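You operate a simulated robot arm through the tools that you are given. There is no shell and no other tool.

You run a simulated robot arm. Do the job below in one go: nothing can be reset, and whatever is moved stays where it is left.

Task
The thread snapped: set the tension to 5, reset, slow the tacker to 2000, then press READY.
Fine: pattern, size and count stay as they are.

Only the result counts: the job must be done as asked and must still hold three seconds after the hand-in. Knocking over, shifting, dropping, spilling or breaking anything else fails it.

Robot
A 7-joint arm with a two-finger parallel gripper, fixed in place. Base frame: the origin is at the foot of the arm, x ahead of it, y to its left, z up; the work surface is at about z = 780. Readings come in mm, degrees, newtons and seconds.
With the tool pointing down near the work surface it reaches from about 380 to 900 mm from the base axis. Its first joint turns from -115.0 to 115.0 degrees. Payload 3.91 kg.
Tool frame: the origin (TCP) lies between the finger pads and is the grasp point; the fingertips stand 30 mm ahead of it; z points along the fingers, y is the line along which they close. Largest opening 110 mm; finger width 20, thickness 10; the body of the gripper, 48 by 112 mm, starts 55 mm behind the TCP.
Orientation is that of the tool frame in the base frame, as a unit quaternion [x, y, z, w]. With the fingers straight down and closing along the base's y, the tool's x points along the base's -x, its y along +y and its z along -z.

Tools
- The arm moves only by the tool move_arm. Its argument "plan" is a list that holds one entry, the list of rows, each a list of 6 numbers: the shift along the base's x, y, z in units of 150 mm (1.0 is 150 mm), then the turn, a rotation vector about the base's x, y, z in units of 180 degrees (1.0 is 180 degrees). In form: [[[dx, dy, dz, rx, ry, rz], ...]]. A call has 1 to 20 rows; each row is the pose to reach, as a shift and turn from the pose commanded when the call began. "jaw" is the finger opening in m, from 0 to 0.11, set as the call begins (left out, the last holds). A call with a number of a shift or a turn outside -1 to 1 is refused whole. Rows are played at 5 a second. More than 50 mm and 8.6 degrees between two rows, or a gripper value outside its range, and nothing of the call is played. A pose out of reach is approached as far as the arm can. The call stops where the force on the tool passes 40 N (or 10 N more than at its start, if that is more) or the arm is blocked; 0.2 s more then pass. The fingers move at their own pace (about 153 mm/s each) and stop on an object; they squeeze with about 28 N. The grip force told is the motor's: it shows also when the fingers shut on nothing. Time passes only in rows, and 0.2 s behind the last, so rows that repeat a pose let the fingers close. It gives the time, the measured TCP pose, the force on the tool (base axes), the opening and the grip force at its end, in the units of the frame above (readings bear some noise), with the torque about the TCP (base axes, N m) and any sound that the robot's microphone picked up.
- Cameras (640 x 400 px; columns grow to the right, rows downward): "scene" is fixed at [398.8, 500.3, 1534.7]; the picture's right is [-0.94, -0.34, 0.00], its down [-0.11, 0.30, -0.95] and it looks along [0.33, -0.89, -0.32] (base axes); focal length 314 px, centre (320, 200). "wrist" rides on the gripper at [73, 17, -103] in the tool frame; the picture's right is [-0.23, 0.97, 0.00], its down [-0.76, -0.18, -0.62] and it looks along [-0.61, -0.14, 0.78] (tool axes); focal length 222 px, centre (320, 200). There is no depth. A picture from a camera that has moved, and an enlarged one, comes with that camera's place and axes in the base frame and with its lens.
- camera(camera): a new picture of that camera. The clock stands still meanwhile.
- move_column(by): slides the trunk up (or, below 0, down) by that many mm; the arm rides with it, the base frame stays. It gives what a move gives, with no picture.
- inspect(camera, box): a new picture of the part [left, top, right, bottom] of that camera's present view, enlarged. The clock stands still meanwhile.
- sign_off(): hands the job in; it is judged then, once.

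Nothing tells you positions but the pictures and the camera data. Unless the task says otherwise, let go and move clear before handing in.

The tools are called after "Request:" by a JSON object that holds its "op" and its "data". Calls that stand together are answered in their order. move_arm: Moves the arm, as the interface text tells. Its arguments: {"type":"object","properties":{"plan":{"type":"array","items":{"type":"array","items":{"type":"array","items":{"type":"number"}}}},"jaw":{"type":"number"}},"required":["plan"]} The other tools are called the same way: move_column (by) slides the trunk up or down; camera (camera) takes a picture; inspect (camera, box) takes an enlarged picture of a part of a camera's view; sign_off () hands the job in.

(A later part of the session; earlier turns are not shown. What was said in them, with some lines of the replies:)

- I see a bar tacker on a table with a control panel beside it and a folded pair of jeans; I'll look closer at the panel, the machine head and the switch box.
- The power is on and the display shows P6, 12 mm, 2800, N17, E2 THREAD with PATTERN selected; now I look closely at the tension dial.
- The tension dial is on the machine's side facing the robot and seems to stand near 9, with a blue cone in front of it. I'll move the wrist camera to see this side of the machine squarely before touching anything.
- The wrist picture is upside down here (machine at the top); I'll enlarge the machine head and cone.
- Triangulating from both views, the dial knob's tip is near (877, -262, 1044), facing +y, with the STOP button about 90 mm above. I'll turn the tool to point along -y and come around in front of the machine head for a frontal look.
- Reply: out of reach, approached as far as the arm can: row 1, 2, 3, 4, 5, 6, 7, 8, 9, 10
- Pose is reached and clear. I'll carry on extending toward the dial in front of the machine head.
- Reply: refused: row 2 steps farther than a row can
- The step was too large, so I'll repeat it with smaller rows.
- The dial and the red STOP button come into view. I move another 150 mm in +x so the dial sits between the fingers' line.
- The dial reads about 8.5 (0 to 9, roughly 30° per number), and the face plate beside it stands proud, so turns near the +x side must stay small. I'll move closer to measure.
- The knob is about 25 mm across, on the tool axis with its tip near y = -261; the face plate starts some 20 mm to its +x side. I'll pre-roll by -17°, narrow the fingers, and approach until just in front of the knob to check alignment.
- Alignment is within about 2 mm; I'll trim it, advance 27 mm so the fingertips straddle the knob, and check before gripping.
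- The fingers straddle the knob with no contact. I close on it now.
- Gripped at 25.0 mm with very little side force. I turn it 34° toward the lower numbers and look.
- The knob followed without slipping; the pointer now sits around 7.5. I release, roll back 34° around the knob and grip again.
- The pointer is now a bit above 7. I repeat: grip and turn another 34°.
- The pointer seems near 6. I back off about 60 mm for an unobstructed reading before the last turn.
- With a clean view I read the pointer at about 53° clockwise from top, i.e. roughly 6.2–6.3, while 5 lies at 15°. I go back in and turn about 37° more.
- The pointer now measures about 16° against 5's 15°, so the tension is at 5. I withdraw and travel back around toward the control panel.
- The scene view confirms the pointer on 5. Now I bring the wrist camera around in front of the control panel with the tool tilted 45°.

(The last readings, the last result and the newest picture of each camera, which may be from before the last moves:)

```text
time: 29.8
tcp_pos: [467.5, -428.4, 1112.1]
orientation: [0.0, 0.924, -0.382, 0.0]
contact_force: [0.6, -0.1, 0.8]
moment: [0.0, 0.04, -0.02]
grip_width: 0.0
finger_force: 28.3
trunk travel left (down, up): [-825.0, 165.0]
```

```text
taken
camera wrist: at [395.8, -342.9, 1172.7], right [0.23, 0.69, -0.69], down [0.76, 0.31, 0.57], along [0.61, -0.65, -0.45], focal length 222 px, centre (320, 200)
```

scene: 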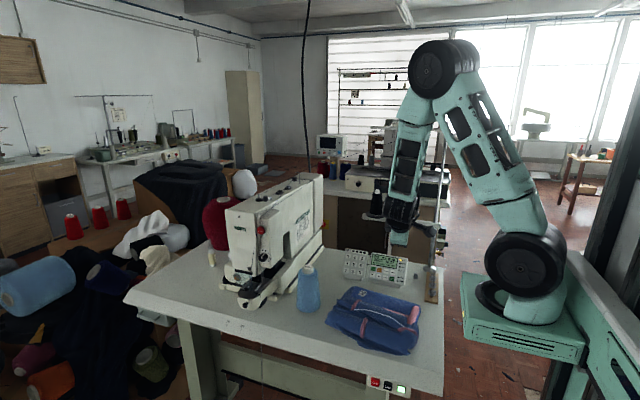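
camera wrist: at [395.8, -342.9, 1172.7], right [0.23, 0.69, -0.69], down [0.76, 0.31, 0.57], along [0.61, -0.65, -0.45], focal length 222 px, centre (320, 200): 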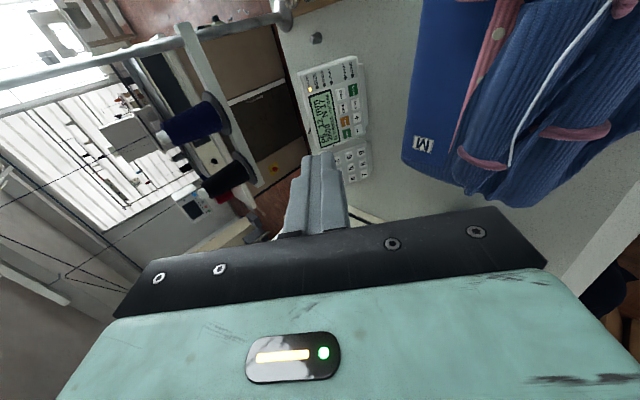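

The panel is in full view. I'll enlarge it in both cameras to triangulate the buttons.

Request:
{"op": "inspect", "data": {"camera": "wrist", "box": [285, 40, 385, 190]}}

Request:
{"op": "inspect", "data": {"camera": "scene", "box": [365, 245, 415, 290]}}

Request:
{"op": "inspect", "data": {"camera": "wrist", "box": [300, 50, 380, 100]}}

Request:
{"op": "inspect", "data": {"camera": "wrist", "box": [300, 95, 380, 145]}}

```text
2.67 times, centred on (335, 115) of wrist
camera zoom: at [395.8, -342.9, 1172.7], right [0.23, 0.69, -0.69], down [0.76, 0.31, 0.57], along [0.61, -0.65, -0.45], focal length 592 px, centre (280, 427)
```

zoom: 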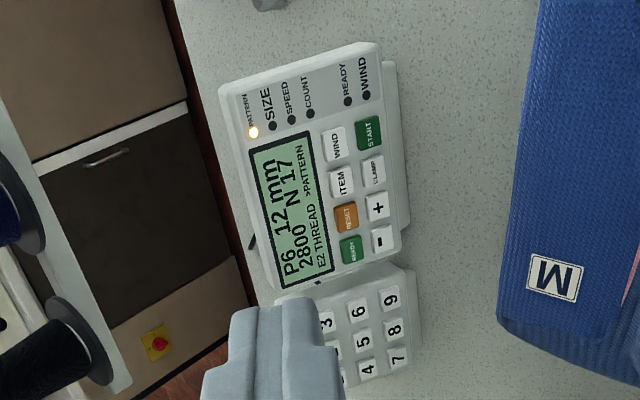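

```text
8.89 times, centred on (390, 268) of scene
camera zoom: at [398.8, 500.3, 1534.7], right [-0.94, -0.34, 0.0], down [-0.11, 0.3, -0.95], along [0.33, -0.89, -0.32], focal length 2795 px, centre (-302, -400)
```

zoom: 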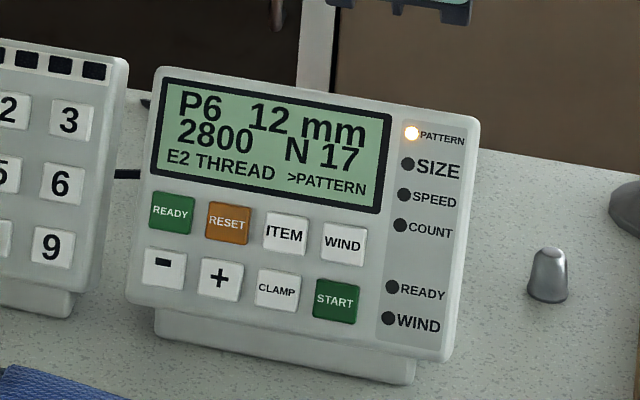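

```text
8.00 times, centred on (340, 75) of wrist
camera zoom: at [395.8, -342.9, 1172.7], right [0.23, 0.69, -0.69], down [0.76, 0.31, 0.57], along [0.61, -0.65, -0.45], focal length 1777 px, centre (160, 1200)
```

zoom: 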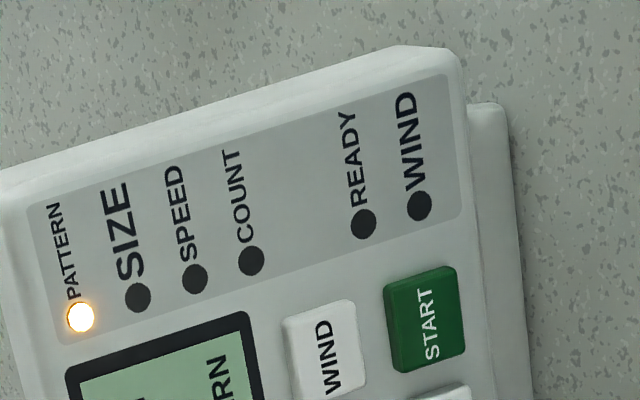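

```text
8.00 times, centred on (340, 120) of wrist
camera zoom: at [395.8, -342.9, 1172.7], right [0.23, 0.69, -0.69], down [0.76, 0.31, 0.57], along [0.61, -0.65, -0.45], focal length 1777 px, centre (160, 840)
```

zoom: 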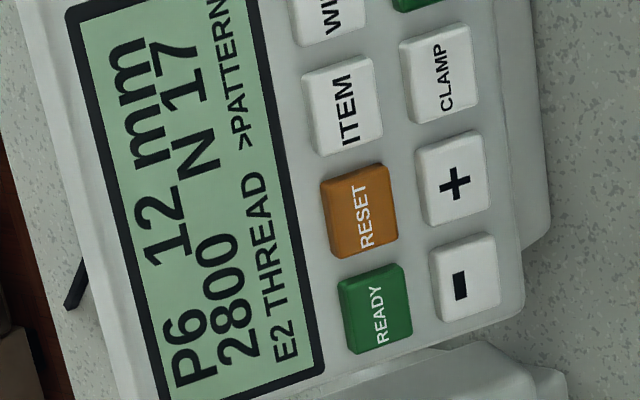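

Buttons triangulated: READY ≈ (591, -656, 840), RESET ≈ (565, -656, 839), ITEM ≈ (538, -659, 837), minus ≈ (591, -644, 817), face leaning back about 29°. I move in above the panel and re-measure closer.

Request:
{"op": "move_arm", "data": {"plan": [[[0.13, -0.133, -0.17, -0.006, 0, 0], [0.26, -0.266, -0.34, -0.012, 0, 0], [0.39, -0.4, -0.52, -0.018, 0, 0], [0.52, -0.533, -0.69, -0.023, 0, 0], [0.647, -0.667, -0.867, -0.0278, 0, 0], [0.647, -0.667, -0.867, -0.0278, 0, 0]]]}}

Request:
{"op": "camera", "data": {"camera": "wrist"}}

Request:
{"op": "camera", "data": {"camera": "scene"}}

Request:
{"op": "inspect", "data": {"camera": "wrist", "box": [260, 60, 400, 200]}}

```text
time: 31.2
tcp_pos: [565.4, -529.8, 983.6]
orientation: [0.001, 0.906, -0.423, 0.0]
contact_force: [-0.4, -0.3, -0.6]
moment: [0.02, 0.03, -0.01]
grip_width: 0.1
finger_force: 27.7
trunk travel left (down, up): [-825.0, 165.0]
```

```text
taken
camera wrist: at [492.7, -439.4, 1035.5], right [0.23, 0.63, -0.75], down [0.76, 0.36, 0.54], along [0.61, -0.69, -0.39], focal length 222 px, centre (320, 200)
```

wrist: 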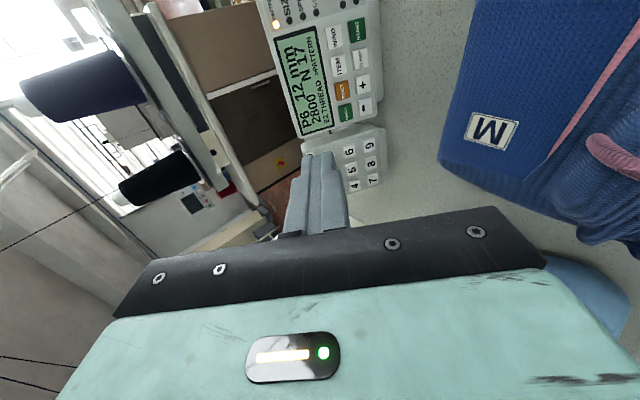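

```text
taken
```

scene: 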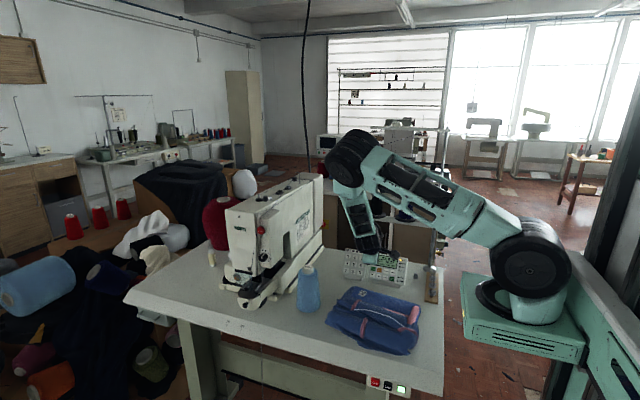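

```text
2.86 times, centred on (330, 130) of wrist
camera zoom: at [492.7, -439.4, 1035.5], right [0.23, 0.63, -0.75], down [0.76, 0.36, 0.54], along [0.61, -0.69, -0.39], focal length 635 px, centre (291, 400)
```

zoom: 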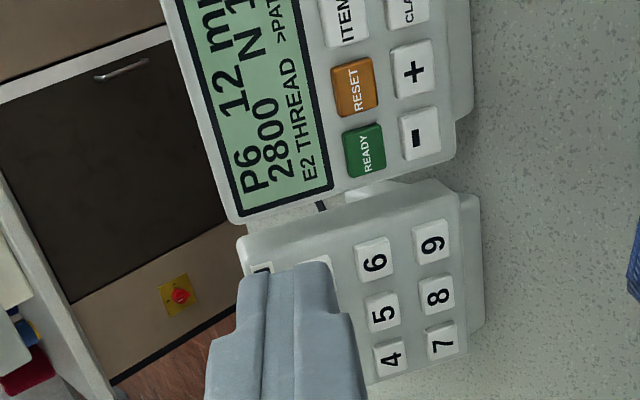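

The closer view agrees (RESET ≈ (563.5, -657, 839)). I go to a hover about 25 mm off RESET along the tool axis.

Request:
{"op": "move_arm", "data": {"plan": [[[-0.003, -0.14, -0.184, 0, 0, 0], [-0.006, -0.28, -0.368, 0, 0, 0], [-0.009, -0.42, -0.552, 0, 0, 0], [-0.01, -0.561, -0.736, 0, 0, 0], [-0.01, -0.561, -0.736, 0, 0, 0]]]}}

Request:
{"op": "inspect", "data": {"camera": "wrist", "box": [240, 40, 440, 240]}}

Request:
{"op": "inspect", "data": {"camera": "scene", "box": [320, 190, 440, 300]}}

```text
time: 32.4
tcp_pos: [564.3, -612.7, 869.9]
orientation: [0.001, 0.906, -0.422, -0.001]
contact_force: [1.0, 0.8, 0.9]
moment: [-0.04, 0.01, 0.0]
grip_width: 0.0
finger_force: 28.0
trunk travel left (down, up): [-825.0, 165.0]
```

```text
2.00 times, centred on (340, 140) of wrist
camera zoom: at [491.6, -523.0, 922.9], right [0.23, 0.63, -0.75], down [0.76, 0.36, 0.54], along [0.61, -0.69, -0.39], focal length 444 px, centre (280, 320)
```

zoom: 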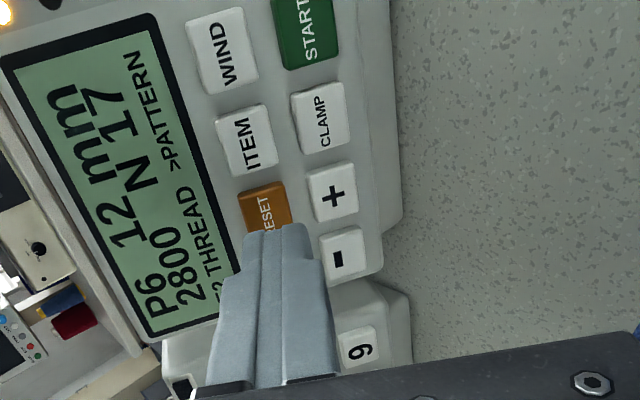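

```text
3.64 times, centred on (380, 245) of scene
camera zoom: at [398.8, 500.3, 1534.7], right [-0.94, -0.34, 0.0], down [-0.11, 0.3, -0.95], along [0.33, -0.89, -0.32], focal length 1143 px, centre (102, 36)
```

zoom: 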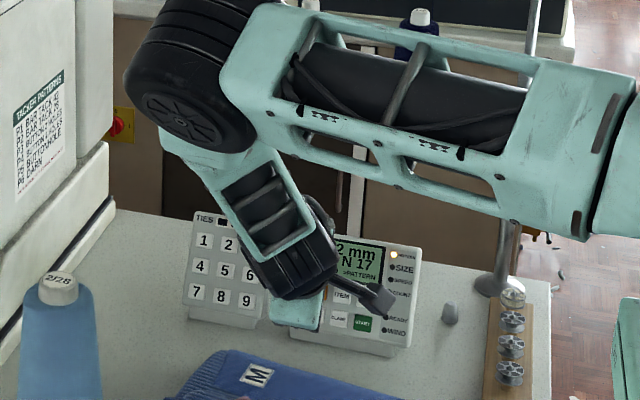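

The tip lines up with RESET apart from about 2–3 mm. I correct that and close most of the gap gently.

Request:
{"op": "move_arm", "data": {"plan": [[[-0.0133, -0.0096, 0.0176, 0, 0, 0], [-0.0133, -0.05, -0.016, 0, 0, 0], [-0.0133, -0.08, -0.042, 0, 0, 0], [-0.0133, -0.1015, -0.0596, 0, 0, 0], [-0.0133, -0.1015, -0.0596, 0, 0, 0]]]}}

Request:
{"op": "inspect", "data": {"camera": "wrist", "box": [240, 60, 400, 220]}}

Request:
{"op": "inspect", "data": {"camera": "scene", "box": [350, 235, 420, 290]}}

```text
time: 33.6
tcp_pos: [561.4, -627.4, 860.4]
orientation: [0.001, 0.906, -0.423, 0.0]
contact_force: [-0.7, 0.4, 0.7]
moment: [0.01, 0.02, -0.03]
grip_width: 0.0
finger_force: 28.4
trunk travel left (down, up): [-825.0, 165.0]
```

```text
2.50 times, centred on (320, 140) of wrist
camera zoom: at [489.0, -538.1, 914.6], right [0.23, 0.63, -0.75], down [0.76, 0.36, 0.54], along [0.61, -0.69, -0.39], focal length 555 px, centre (320, 350)
```

zoom: 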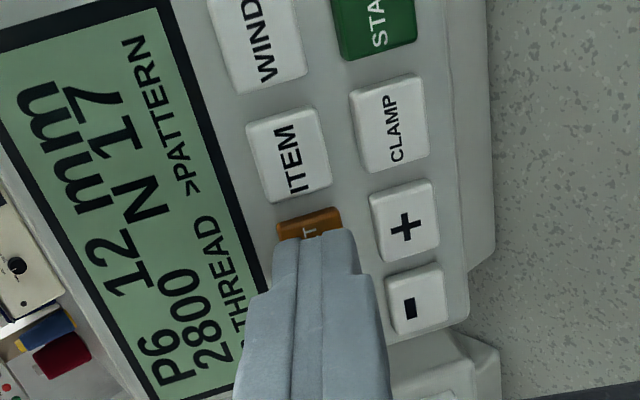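

```text
7.27 times, centred on (385, 262) of scene
camera zoom: at [398.8, 500.3, 1534.7], right [-0.94, -0.34, 0.0], down [-0.11, 0.3, -0.95], along [0.33, -0.89, -0.32], focal length 2287 px, centre (-153, -254)
```

zoom: 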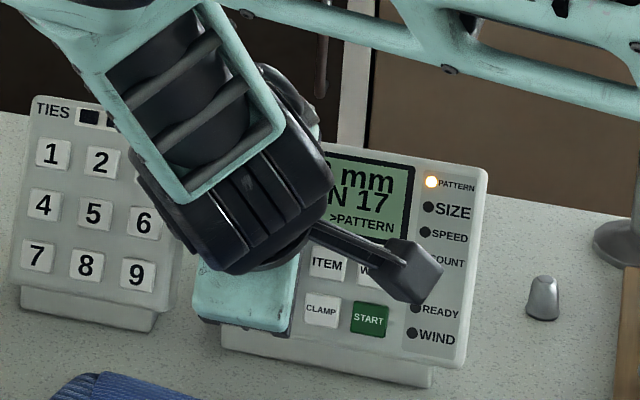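

The tip sits just off RESET. I advance in 1 mm rows, checking force.

Request:
{"op": "move_arm", "data": {"plan": [[[0, -0.0051, 0.0043, 0, 0, 0], [0, -0.0102, -0.0043, 0, 0, 0], [0, -0.0153, -0.0086, 0, 0, 0], [0, -0.0204, -0.0129, 0, 0, 0], [0, -0.0255, -0.0172, 0, 0, 0]]]}}

Request:
{"op": "inspect", "data": {"camera": "wrist", "box": [240, 60, 400, 220]}}

```text
time: 34.8
tcp_pos: [561.1, -631.8, 859.0]
orientation: [0.001, 0.906, -0.423, 0.0]
contact_force: [-0.5, 4.8, 5.1]
moment: [-0.06, -0.02, 0.02]
grip_width: 0.0
finger_force: 28.4
trunk travel left (down, up): [-825.0, 165.0]
heard: click
```

```text
2.50 times, centred on (320, 140) of wrist
camera zoom: at [489.0, -541.7, 913.4], right [0.23, 0.63, -0.75], down [0.76, 0.36, 0.54], along [0.61, -0.69, -0.39], focal length 555 px, centre (320, 350)
```

zoom: 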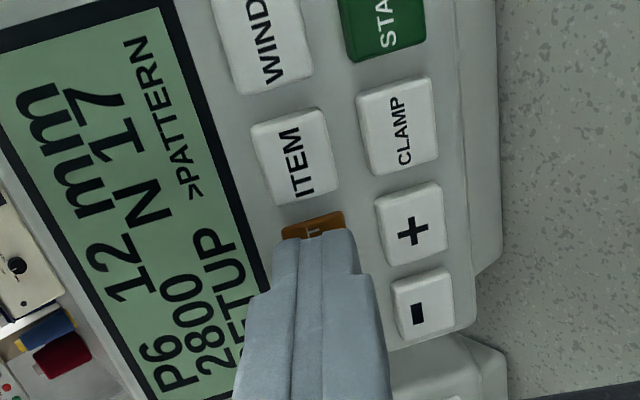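

A click was heard and the display changed to SETUP: reset done. I back off 8 mm and shift over to ITEM.

Request:
{"op": "move_arm", "data": {"plan": [[[0, 0.02, 0.017, 0, 0, 0], [0, 0.0409, 0.0343, 0, 0, 0], [-0.09, 0.0409, 0.0343, 0, 0, 0], [-0.1747, 0.0377, 0.0323, 0, 0, 0], [-0.1747, 0.0377, 0.0323, 0, 0, 0]]]}}

Request:
{"op": "inspect", "data": {"camera": "wrist", "box": [220, 60, 400, 220]}}

Request:
{"op": "inspect", "data": {"camera": "scene", "box": [350, 235, 420, 290]}}

```text
time: 36.0
tcp_pos: [534.5, -624.7, 864.2]
orientation: [0.001, 0.906, -0.422, 0.0]
contact_force: [-0.2, 0.8, 0.0]
moment: [0.02, -0.03, 0.0]
grip_width: 0.0
finger_force: 27.8
trunk travel left (down, up): [-825.0, 165.0]
```

```text
2.50 times, centred on (310, 140) of wrist
camera zoom: at [462.4, -535.5, 917.6], right [0.23, 0.63, -0.75], down [0.76, 0.36, 0.54], along [0.61, -0.69, -0.39], focal length 555 px, centre (345, 350)
```

zoom: 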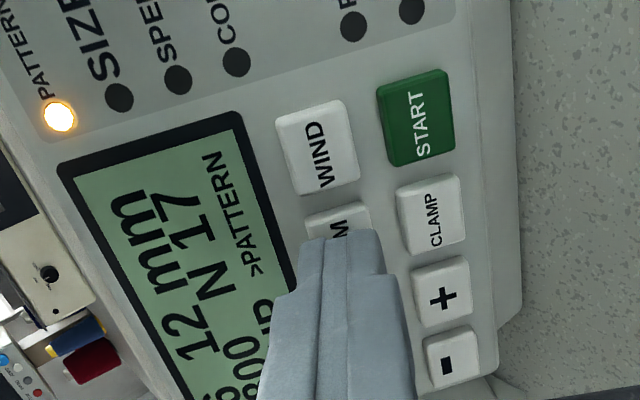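

```text
7.27 times, centred on (385, 262) of scene
camera zoom: at [398.8, 500.3, 1534.7], right [-0.94, -0.34, 0.0], down [-0.11, 0.3, -0.95], along [0.33, -0.89, -0.32], focal length 2287 px, centre (-153, -254)
```

zoom: 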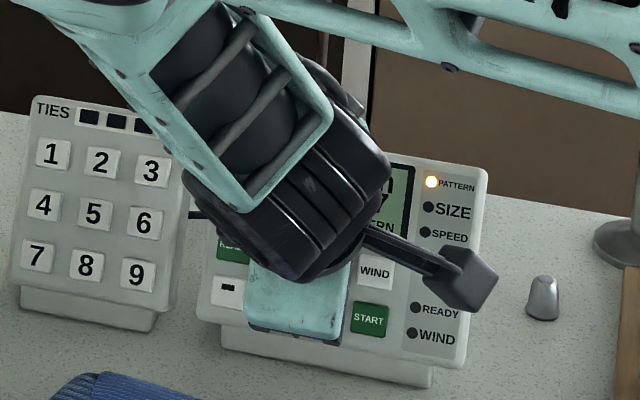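

ITEM is under the tip; the display lamp shows PATTERN selected. I press gently.

Request:
{"op": "move_arm", "data": {"plan": [[[0, -0.0204, -0.0171, 0, 0, 0], [0, -0.0306, -0.0257, 0, 0, 0], [0, -0.0358, -0.03, 0, 0, 0], [0, -0.0409, -0.0343, 0, 0, 0]]]}}

Request:
{"op": "inspect", "data": {"camera": "wrist", "box": [220, 60, 400, 220]}}

```text
time: 37.0
tcp_pos: [534.2, -632.1, 859.4]
orientation: [-0.001, 0.906, -0.423, 0.0]
contact_force: [-1.7, 10.1, 9.7]
moment: [-0.1, -0.02, -0.06]
grip_width: 0.0
finger_force: 27.8
trunk travel left (down, up): [-825.0, 165.0]
heard: click
```

```text
2.50 times, centred on (310, 140) of wrist
camera zoom: at [462.7, -541.6, 913.1], right [0.23, 0.63, -0.75], down [0.76, 0.36, 0.54], along [0.61, -0.69, -0.39], focal length 555 px, centre (345, 350)
```

zoom: 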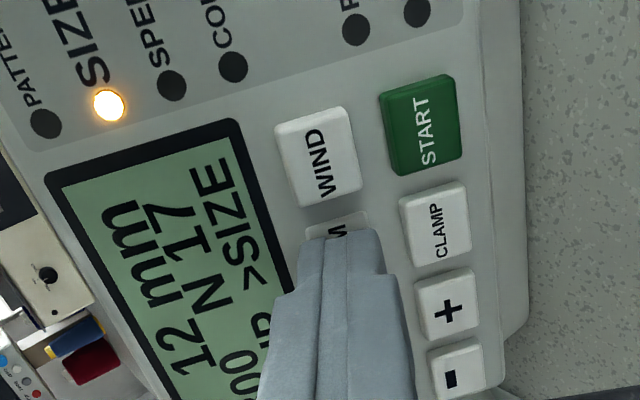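

It stepped to SIZE with one click. I release and press ITEM once more, slightly lighter.

Request:
{"op": "move_arm", "data": {"plan": [[[0, 0.0153, 0.0129, 0, 0, 0], [0, 0.0306, 0.0257, 0, 0, 0], [0, 0.0306, 0.0257, 0, 0, 0], [0, 0.0153, 0.0129, 0, 0, 0], [0, 0.0077, 0.0064, 0, 0, 0], [0, 0.0026, 0.0021, 0, 0, 0]]]}}

Request:
{"op": "inspect", "data": {"camera": "wrist", "box": [220, 60, 400, 220]}}

```text
time: 38.4
tcp_pos: [536.2, -631.7, 859.1]
orientation: [0.0, 0.906, -0.423, 0.0]
contact_force: [-0.9, 4.3, 6.8]
moment: [-0.12, 0.01, -0.01]
grip_width: 0.0
finger_force: 28.7
trunk travel left (down, up): [-825.0, 165.0]
heard: click
```

```text
2.50 times, centred on (310, 140) of wrist
camera zoom: at [463.1, -541.3, 913.0], right [0.23, 0.62, -0.75], down [0.76, 0.36, 0.54], along [0.61, -0.69, -0.39], focal length 555 px, centre (345, 350)
```

zoom: 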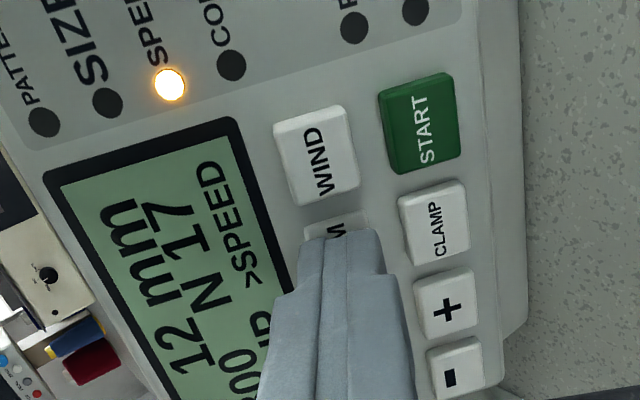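

SPEED is selected. I back off and move to hover over the minus key, watching clearance to the jeans.

Request:
{"op": "move_arm", "data": {"plan": [[[0, 0.026, 0.0214, 0, 0, 0], [0, 0.0511, 0.0429, 0, 0, 0], [0.1, 0.065, 0.03, 0, 0, 0], [0.2, 0.1, -0.01, 0, 0, 0], [0.3, 0.13, -0.06, 0, 0, 0], [0.353, 0.1478, -0.0911, 0, 0, 0], [0.353, 0.1478, -0.0911, 0, 0, 0]]]}}

Request:
{"op": "inspect", "data": {"camera": "wrist", "box": [220, 60, 400, 220]}}

Request:
{"op": "camera", "data": {"camera": "wrist"}}

Request:
{"op": "inspect", "data": {"camera": "scene", "box": [320, 235, 440, 320]}}

```text
time: 40.0
tcp_pos: [587.3, -609.5, 845.3]
orientation: [0.001, 0.906, -0.423, 0.0]
contact_force: [-0.6, -0.6, -0.3]
moment: [0.0, -0.01, -0.02]
grip_width: 0.1
finger_force: 28.3
trunk travel left (down, up): [-825.0, 165.0]
```

```text
2.50 times, centred on (310, 140) of wrist
camera zoom: at [514.7, -519.3, 899.1], right [0.23, 0.63, -0.75], down [0.76, 0.36, 0.54], along [0.61, -0.69, -0.39], focal length 555 px, centre (345, 350)
```

zoom: 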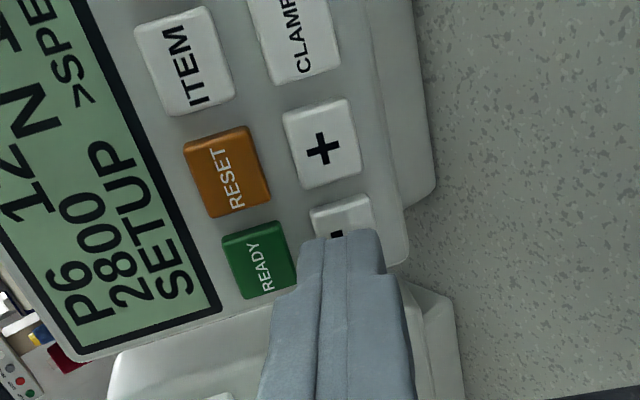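

```text
taken
camera wrist: at [514.7, -519.3, 899.1], right [0.23, 0.63, -0.75], down [0.76, 0.36, 0.54], along [0.61, -0.69, -0.39], focal length 222 px, centre (320, 200)
```

wrist: 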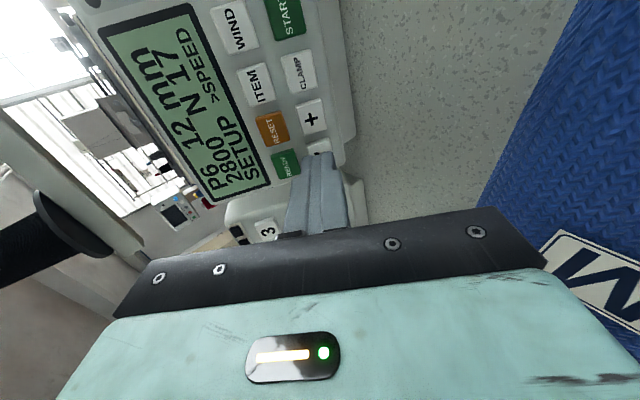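

```text
4.71 times, centred on (380, 278) of scene
camera zoom: at [398.8, 500.3, 1534.7], right [-0.94, -0.34, 0.0], down [-0.11, 0.3, -0.95], along [0.33, -0.89, -0.32], focal length 1480 px, centre (38, -165)
```

zoom: 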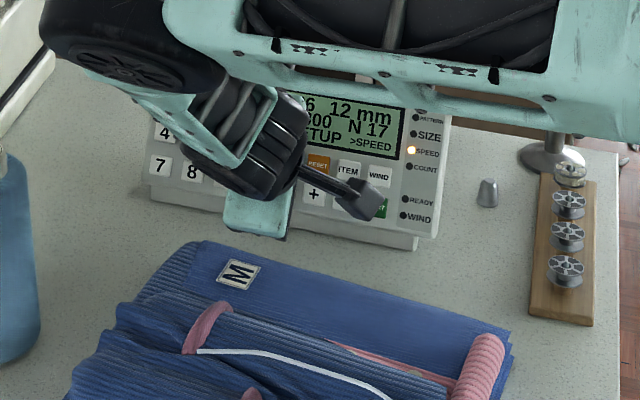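

The minus key is right under the tip and the jeans are clear. I press once to learn the step size.

Request:
{"op": "move_arm", "data": {"plan": [[[0, -0.0255, -0.0214, 0, 0, 0], [0, -0.0358, -0.03, 0, 0, 0], [0, -0.0409, -0.0343, 0, 0, 0], [0, -0.046, -0.0386, 0, 0, 0]]]}}

Request:
{"op": "inspect", "data": {"camera": "wrist", "box": [180, 60, 400, 220]}}

```text
time: 41.0
tcp_pos: [585.0, -616.7, 840.8]
orientation: [0.001, 0.906, -0.423, 0.0]
contact_force: [1.3, 1.0, -0.4]
moment: [-0.02, 0.0, 0.02]
grip_width: 0.0
finger_force: 28.3
trunk travel left (down, up): [-825.0, 165.0]
```

```text
2.50 times, centred on (290, 140) of wrist
camera zoom: at [514.6, -527.1, 893.5], right [0.23, 0.63, -0.75], down [0.76, 0.36, 0.54], along [0.61, -0.69, -0.39], focal length 555 px, centre (395, 350)
```

zoom: 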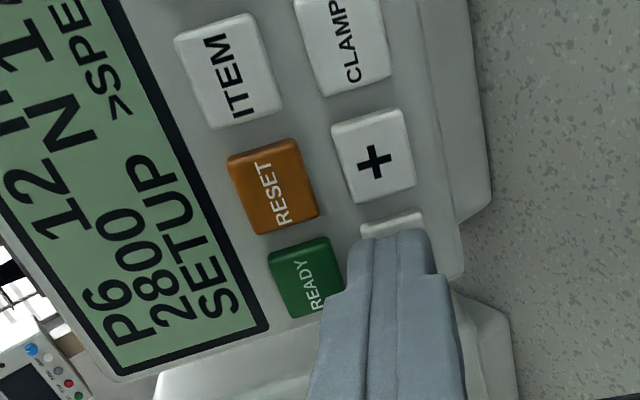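

No contact yet; I advance another 2.5 mm in small rows.

Request:
{"op": "move_arm", "data": {"plan": [[[0, -0.0051, -0.0043, 0, 0, 0], [0, -0.0077, -0.0064, 0, 0, 0], [0, -0.0102, -0.0086, 0, 0, 0], [0, -0.0128, -0.0107, 0, 0, 0]]]}}

Request:
{"op": "inspect", "data": {"camera": "wrist", "box": [180, 60, 400, 220]}}

```text
time: 42.0
tcp_pos: [587.7, -618.8, 839.0]
orientation: [0.001, 0.906, -0.423, 0.0]
contact_force: [-0.7, 1.2, 1.3]
moment: [-0.01, 0.02, -0.01]
grip_width: 0.3
finger_force: 27.9
trunk travel left (down, up): [-825.0, 165.0]
heard: click
```

```text
2.50 times, centred on (290, 140) of wrist
camera zoom: at [515.6, -527.9, 891.6], right [0.23, 0.63, -0.75], down [0.76, 0.36, 0.54], along [0.61, -0.69, -0.39], focal length 555 px, centre (395, 350)
```

zoom: 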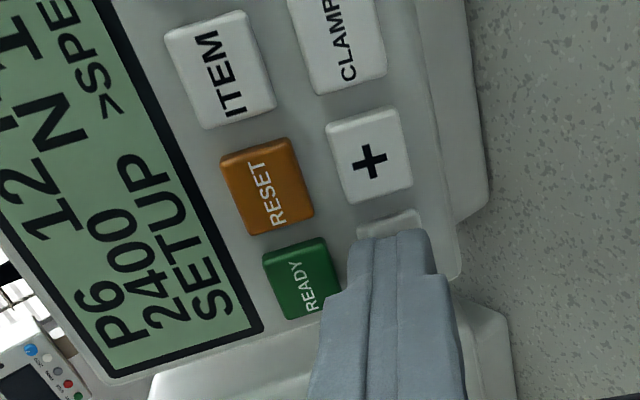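

One press took it from 2800 to 2400, so one more gives 2000. I release fully and press once more.

Request:
{"op": "move_arm", "data": {"plan": [[[0, 0.0153, 0.0129, 0, 0, 0], [0, 0.0306, 0.0257, 0, 0, 0], [0, 0.0306, 0.0257, 0, 0, 0]]]}}

Request:
{"op": "inspect", "data": {"camera": "wrist", "box": [180, 60, 400, 220]}}

```text
time: 42.8
tcp_pos: [588.5, -614.1, 842.6]
orientation: [0.001, 0.906, -0.423, 0.0]
contact_force: [-0.2, 0.3, 0.3]
moment: [0.02, 0.0, 0.02]
grip_width: 0.0
finger_force: 27.6
trunk travel left (down, up): [-825.0, 165.0]
```

```text
2.50 times, centred on (290, 140) of wrist
camera zoom: at [515.4, -523.5, 895.8], right [0.23, 0.63, -0.75], down [0.76, 0.36, 0.54], along [0.61, -0.69, -0.39], focal length 555 px, centre (395, 350)
```

zoom: 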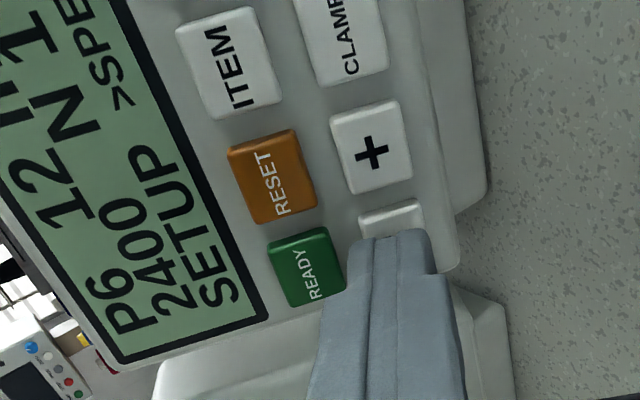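

The key is released and it still reads 2400. I press minus once more, then check.

Request:
{"op": "move_arm", "data": {"plan": [[[0, -0.0153, -0.0129, 0, 0, 0], [0, -0.023, -0.0193, 0, 0, 0], [0, -0.0281, -0.0236, 0, 0, 0], [0, -0.0306, -0.0257, 0, 0, 0]]]}}

Request:
{"op": "inspect", "data": {"camera": "wrist", "box": [180, 60, 400, 220]}}

```text
time: 43.8
tcp_pos: [586.2, -618.9, 837.1]
orientation: [0.001, 0.907, -0.422, 0.0]
contact_force: [0.2, 0.4, 1.9]
moment: [-0.02, 0.0, -0.03]
grip_width: 0.2
finger_force: 28.2
trunk travel left (down, up): [-825.0, 165.0]
heard: click
```

```text
2.50 times, centred on (290, 140) of wrist
camera zoom: at [515.6, -528.4, 891.3], right [0.23, 0.63, -0.75], down [0.76, 0.36, 0.54], along [0.61, -0.69, -0.39], focal length 555 px, centre (395, 350)
```

zoom: 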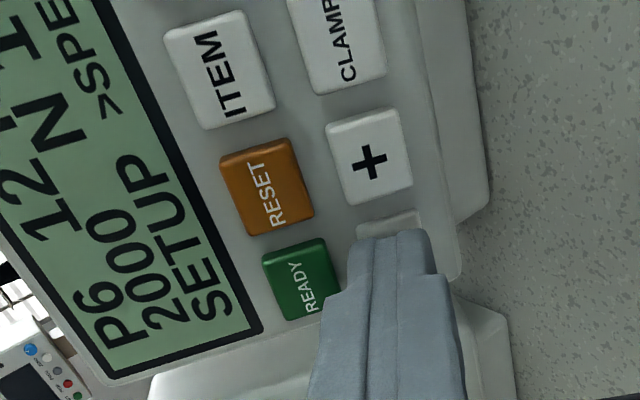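

The display reads P6 12 mm 2000 N17. I retreat and move up to hover over READY.

Request:
{"op": "move_arm", "data": {"plan": [[[0, 0.026, 0.0214, 0, 0, 0], [0, 0.0511, 0.0429, 0, 0, 0], [0, 0.0211, 0.09, 0, 0, 0], [0, -0.0089, 0.137, 0, 0, 0], [0, -0.036, 0.184, 0, 0, 0], [0, -0.036, 0.184, 0, 0, 0]]]}}

Request:
{"op": "inspect", "data": {"camera": "wrist", "box": [180, 60, 400, 220]}}

Request:
{"op": "inspect", "data": {"camera": "scene", "box": [350, 235, 420, 290]}}

```text
time: 45.2
tcp_pos: [586.3, -623.5, 865.9]
orientation: [0.001, 0.906, -0.423, -0.001]
contact_force: [0.5, 0.4, 0.6]
moment: [-0.01, 0.0, -0.03]
grip_width: 0.0
finger_force: 28.0
trunk travel left (down, up): [-825.0, 165.0]
```

```text
2.50 times, centred on (290, 140) of wrist
camera zoom: at [514.7, -534.0, 919.6], right [0.23, 0.63, -0.75], down [0.76, 0.36, 0.54], along [0.61, -0.69, -0.39], focal length 555 px, centre (395, 350)
```

zoom: 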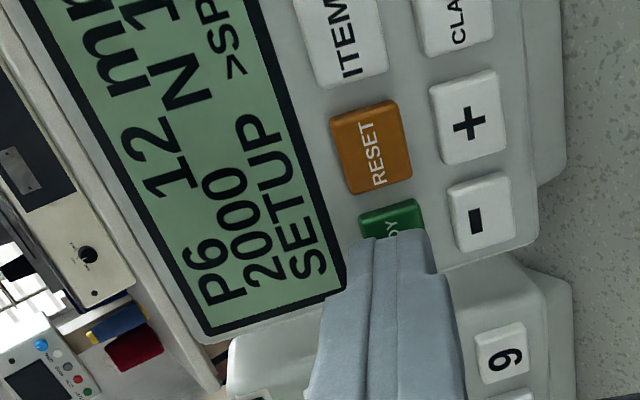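

```text
7.27 times, centred on (385, 262) of scene
camera zoom: at [398.8, 500.3, 1534.7], right [-0.94, -0.34, 0.0], down [-0.11, 0.3, -0.95], along [0.33, -0.89, -0.32], focal length 2287 px, centre (-153, -254)
```

zoom: 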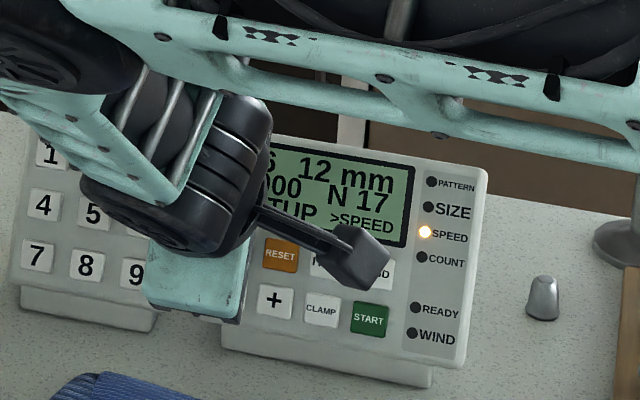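

READY lies under the tip. I press it gently.

Request:
{"op": "move_arm", "data": {"plan": [[[0, -0.0255, -0.0214, 0, 0, 0], [0, -0.0358, -0.03, 0, 0, 0], [0, -0.0409, -0.0343, 0, 0, 0], [0, -0.046, -0.0386, 0, 0, 0], [0, -0.0511, -0.0429, 0, 0, 0]]]}}

Request:
{"op": "inspect", "data": {"camera": "wrist", "box": [180, 60, 400, 220]}}

Request:
{"op": "inspect", "data": {"camera": "scene", "box": [350, 235, 420, 290]}}

```text
time: 46.4
tcp_pos: [588.4, -630.6, 859.9]
orientation: [0.001, 0.907, -0.422, 0.0]
contact_force: [-0.4, 4.5, 3.9]
moment: [-0.06, 0.01, 0.02]
grip_width: 0.0
finger_force: 27.9
trunk travel left (down, up): [-825.0, 165.0]
heard: click
```

```text
2.50 times, centred on (290, 140) of wrist
camera zoom: at [515.7, -541.2, 913.2], right [0.23, 0.63, -0.75], down [0.76, 0.36, 0.54], along [0.61, -0.69, -0.39], focal length 555 px, centre (395, 350)
```

zoom: 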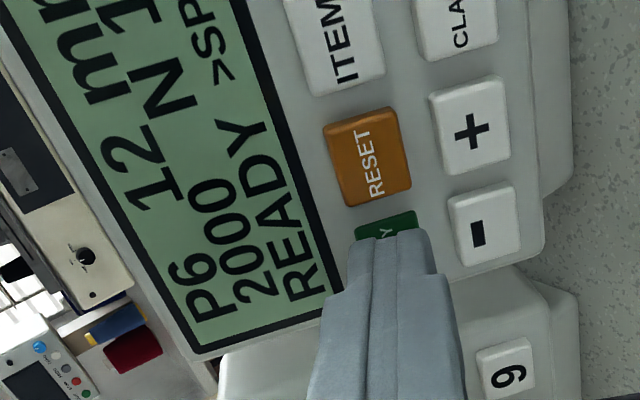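

```text
7.27 times, centred on (385, 262) of scene
camera zoom: at [398.8, 500.3, 1534.7], right [-0.94, -0.34, 0.0], down [-0.11, 0.3, -0.95], along [0.33, -0.89, -0.32], focal length 2287 px, centre (-153, -254)
```

zoom: 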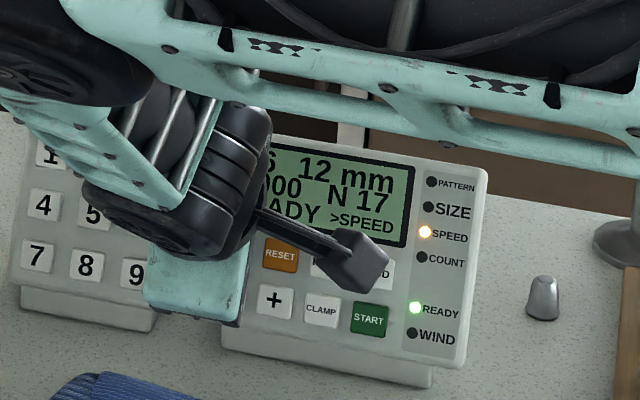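

The display reads READY and the READY lamp is lit. I withdraw straight back, then rise clear.

Request:
{"op": "move_arm", "data": {"plan": [[[0, 0.05, 0.043, 0, 0, 0], [0, 0.12, 0.1, 0, 0, 0], [0, 0.25, 0.24, 0, 0, 0], [-0.1, 0.4, 0.45, 0, 0, 0], [-0.25, 0.5, 0.65, 0, 0, 0], [-0.4, 0.6, 0.85, 0, 0, 0], [-0.5, 0.7, 1.0, 0, 0, 0], [-0.5, 0.7, 1.0, 0, 0, 0]]]}}

Request:
{"op": "camera", "data": {"camera": "scene"}}

Request:
{"op": "inspect", "data": {"camera": "wrist", "box": [270, 20, 400, 180]}}

Request:
{"op": "inspect", "data": {"camera": "scene", "box": [254, 240, 286, 265]}}

Request:
{"op": "inspect", "data": {"camera": "scene", "box": [330, 235, 430, 297]}}

```text
time: 48.2
tcp_pos: [513.5, -527.4, 1011.0]
orientation: [0.0, 0.906, -0.422, -0.001]
contact_force: [-0.9, -0.4, 0.9]
moment: [0.0, -0.01, -0.01]
grip_width: 0.2
finger_force: 27.5
trunk travel left (down, up): [-825.0, 165.0]
```

```text
taken
```

scene: 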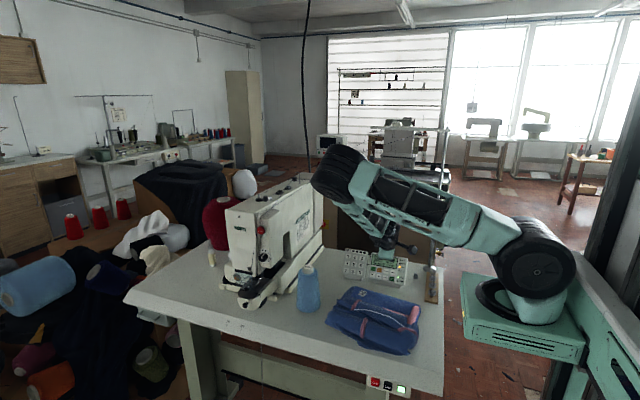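

```text
2.50 times, centred on (335, 100) of wrist
camera zoom: at [440.2, -436.8, 1064.3], right [0.23, 0.63, -0.75], down [0.76, 0.36, 0.54], along [0.61, -0.69, -0.39], focal length 555 px, centre (282, 450)
```

zoom: 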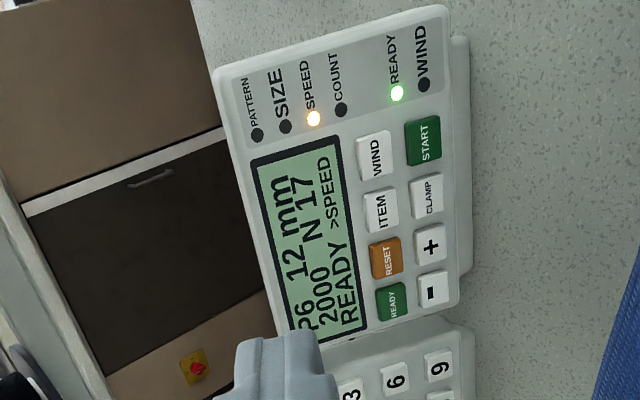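

```text
16.00 times, centred on (270, 252) of scene
camera zoom: at [398.8, 500.3, 1534.7], right [-0.94, -0.34, 0.0], down [-0.11, 0.3, -0.95], along [0.33, -0.89, -0.32], focal length 5031 px, centre (1120, -640)
```

zoom: 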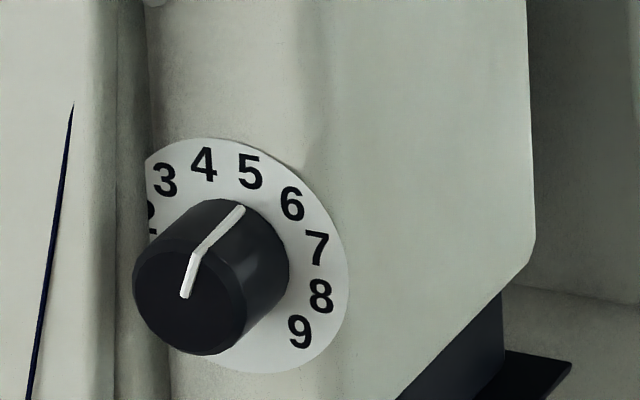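

```text
6.40 times, centred on (380, 266) of scene
camera zoom: at [398.8, 500.3, 1534.7], right [-0.94, -0.34, 0.0], down [-0.11, 0.3, -0.95], along [0.33, -0.89, -0.32], focal length 2012 px, centre (-64, -222)
```

zoom: 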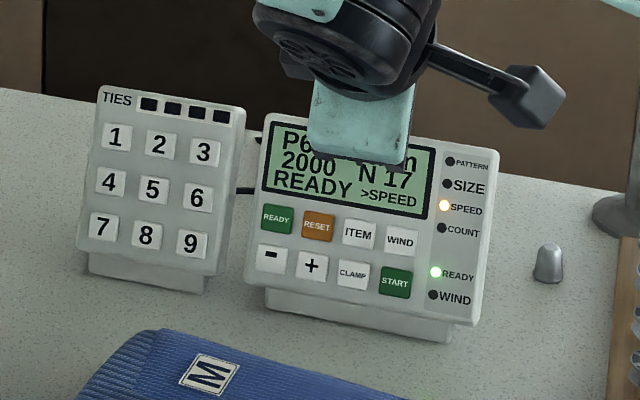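

The display reads P6, 12 mm, 2000, N17, READY with the READY lamp lit. The tension pointer is on 5, nothing else has moved, and the arm is clear, so I'm handing in.

Request:
{"op": "sign_off", "data": {}}

```text
The job is handed in.
```

The job is done and handed in: the tacker is at tension 5 and speed 2000, the thread error is reset, and the READY lamp is on.

- **Tension:** I turned the dial down from roughly 8.5 to 5. From two camera angles the pointer reads between about 4.9 and 5.1.
- **Reset:** one press cleared the E2 THREAD message.
- **Speed:** two presses of minus took it from 2800 to 2000.
- **Unchanged settings:** the display still shows pattern P6, size 12 mm and count N 17.
- **Surroundings:** in the last pictures the control panel, jeans and thread cone are where they were. The arm is clear of the table.
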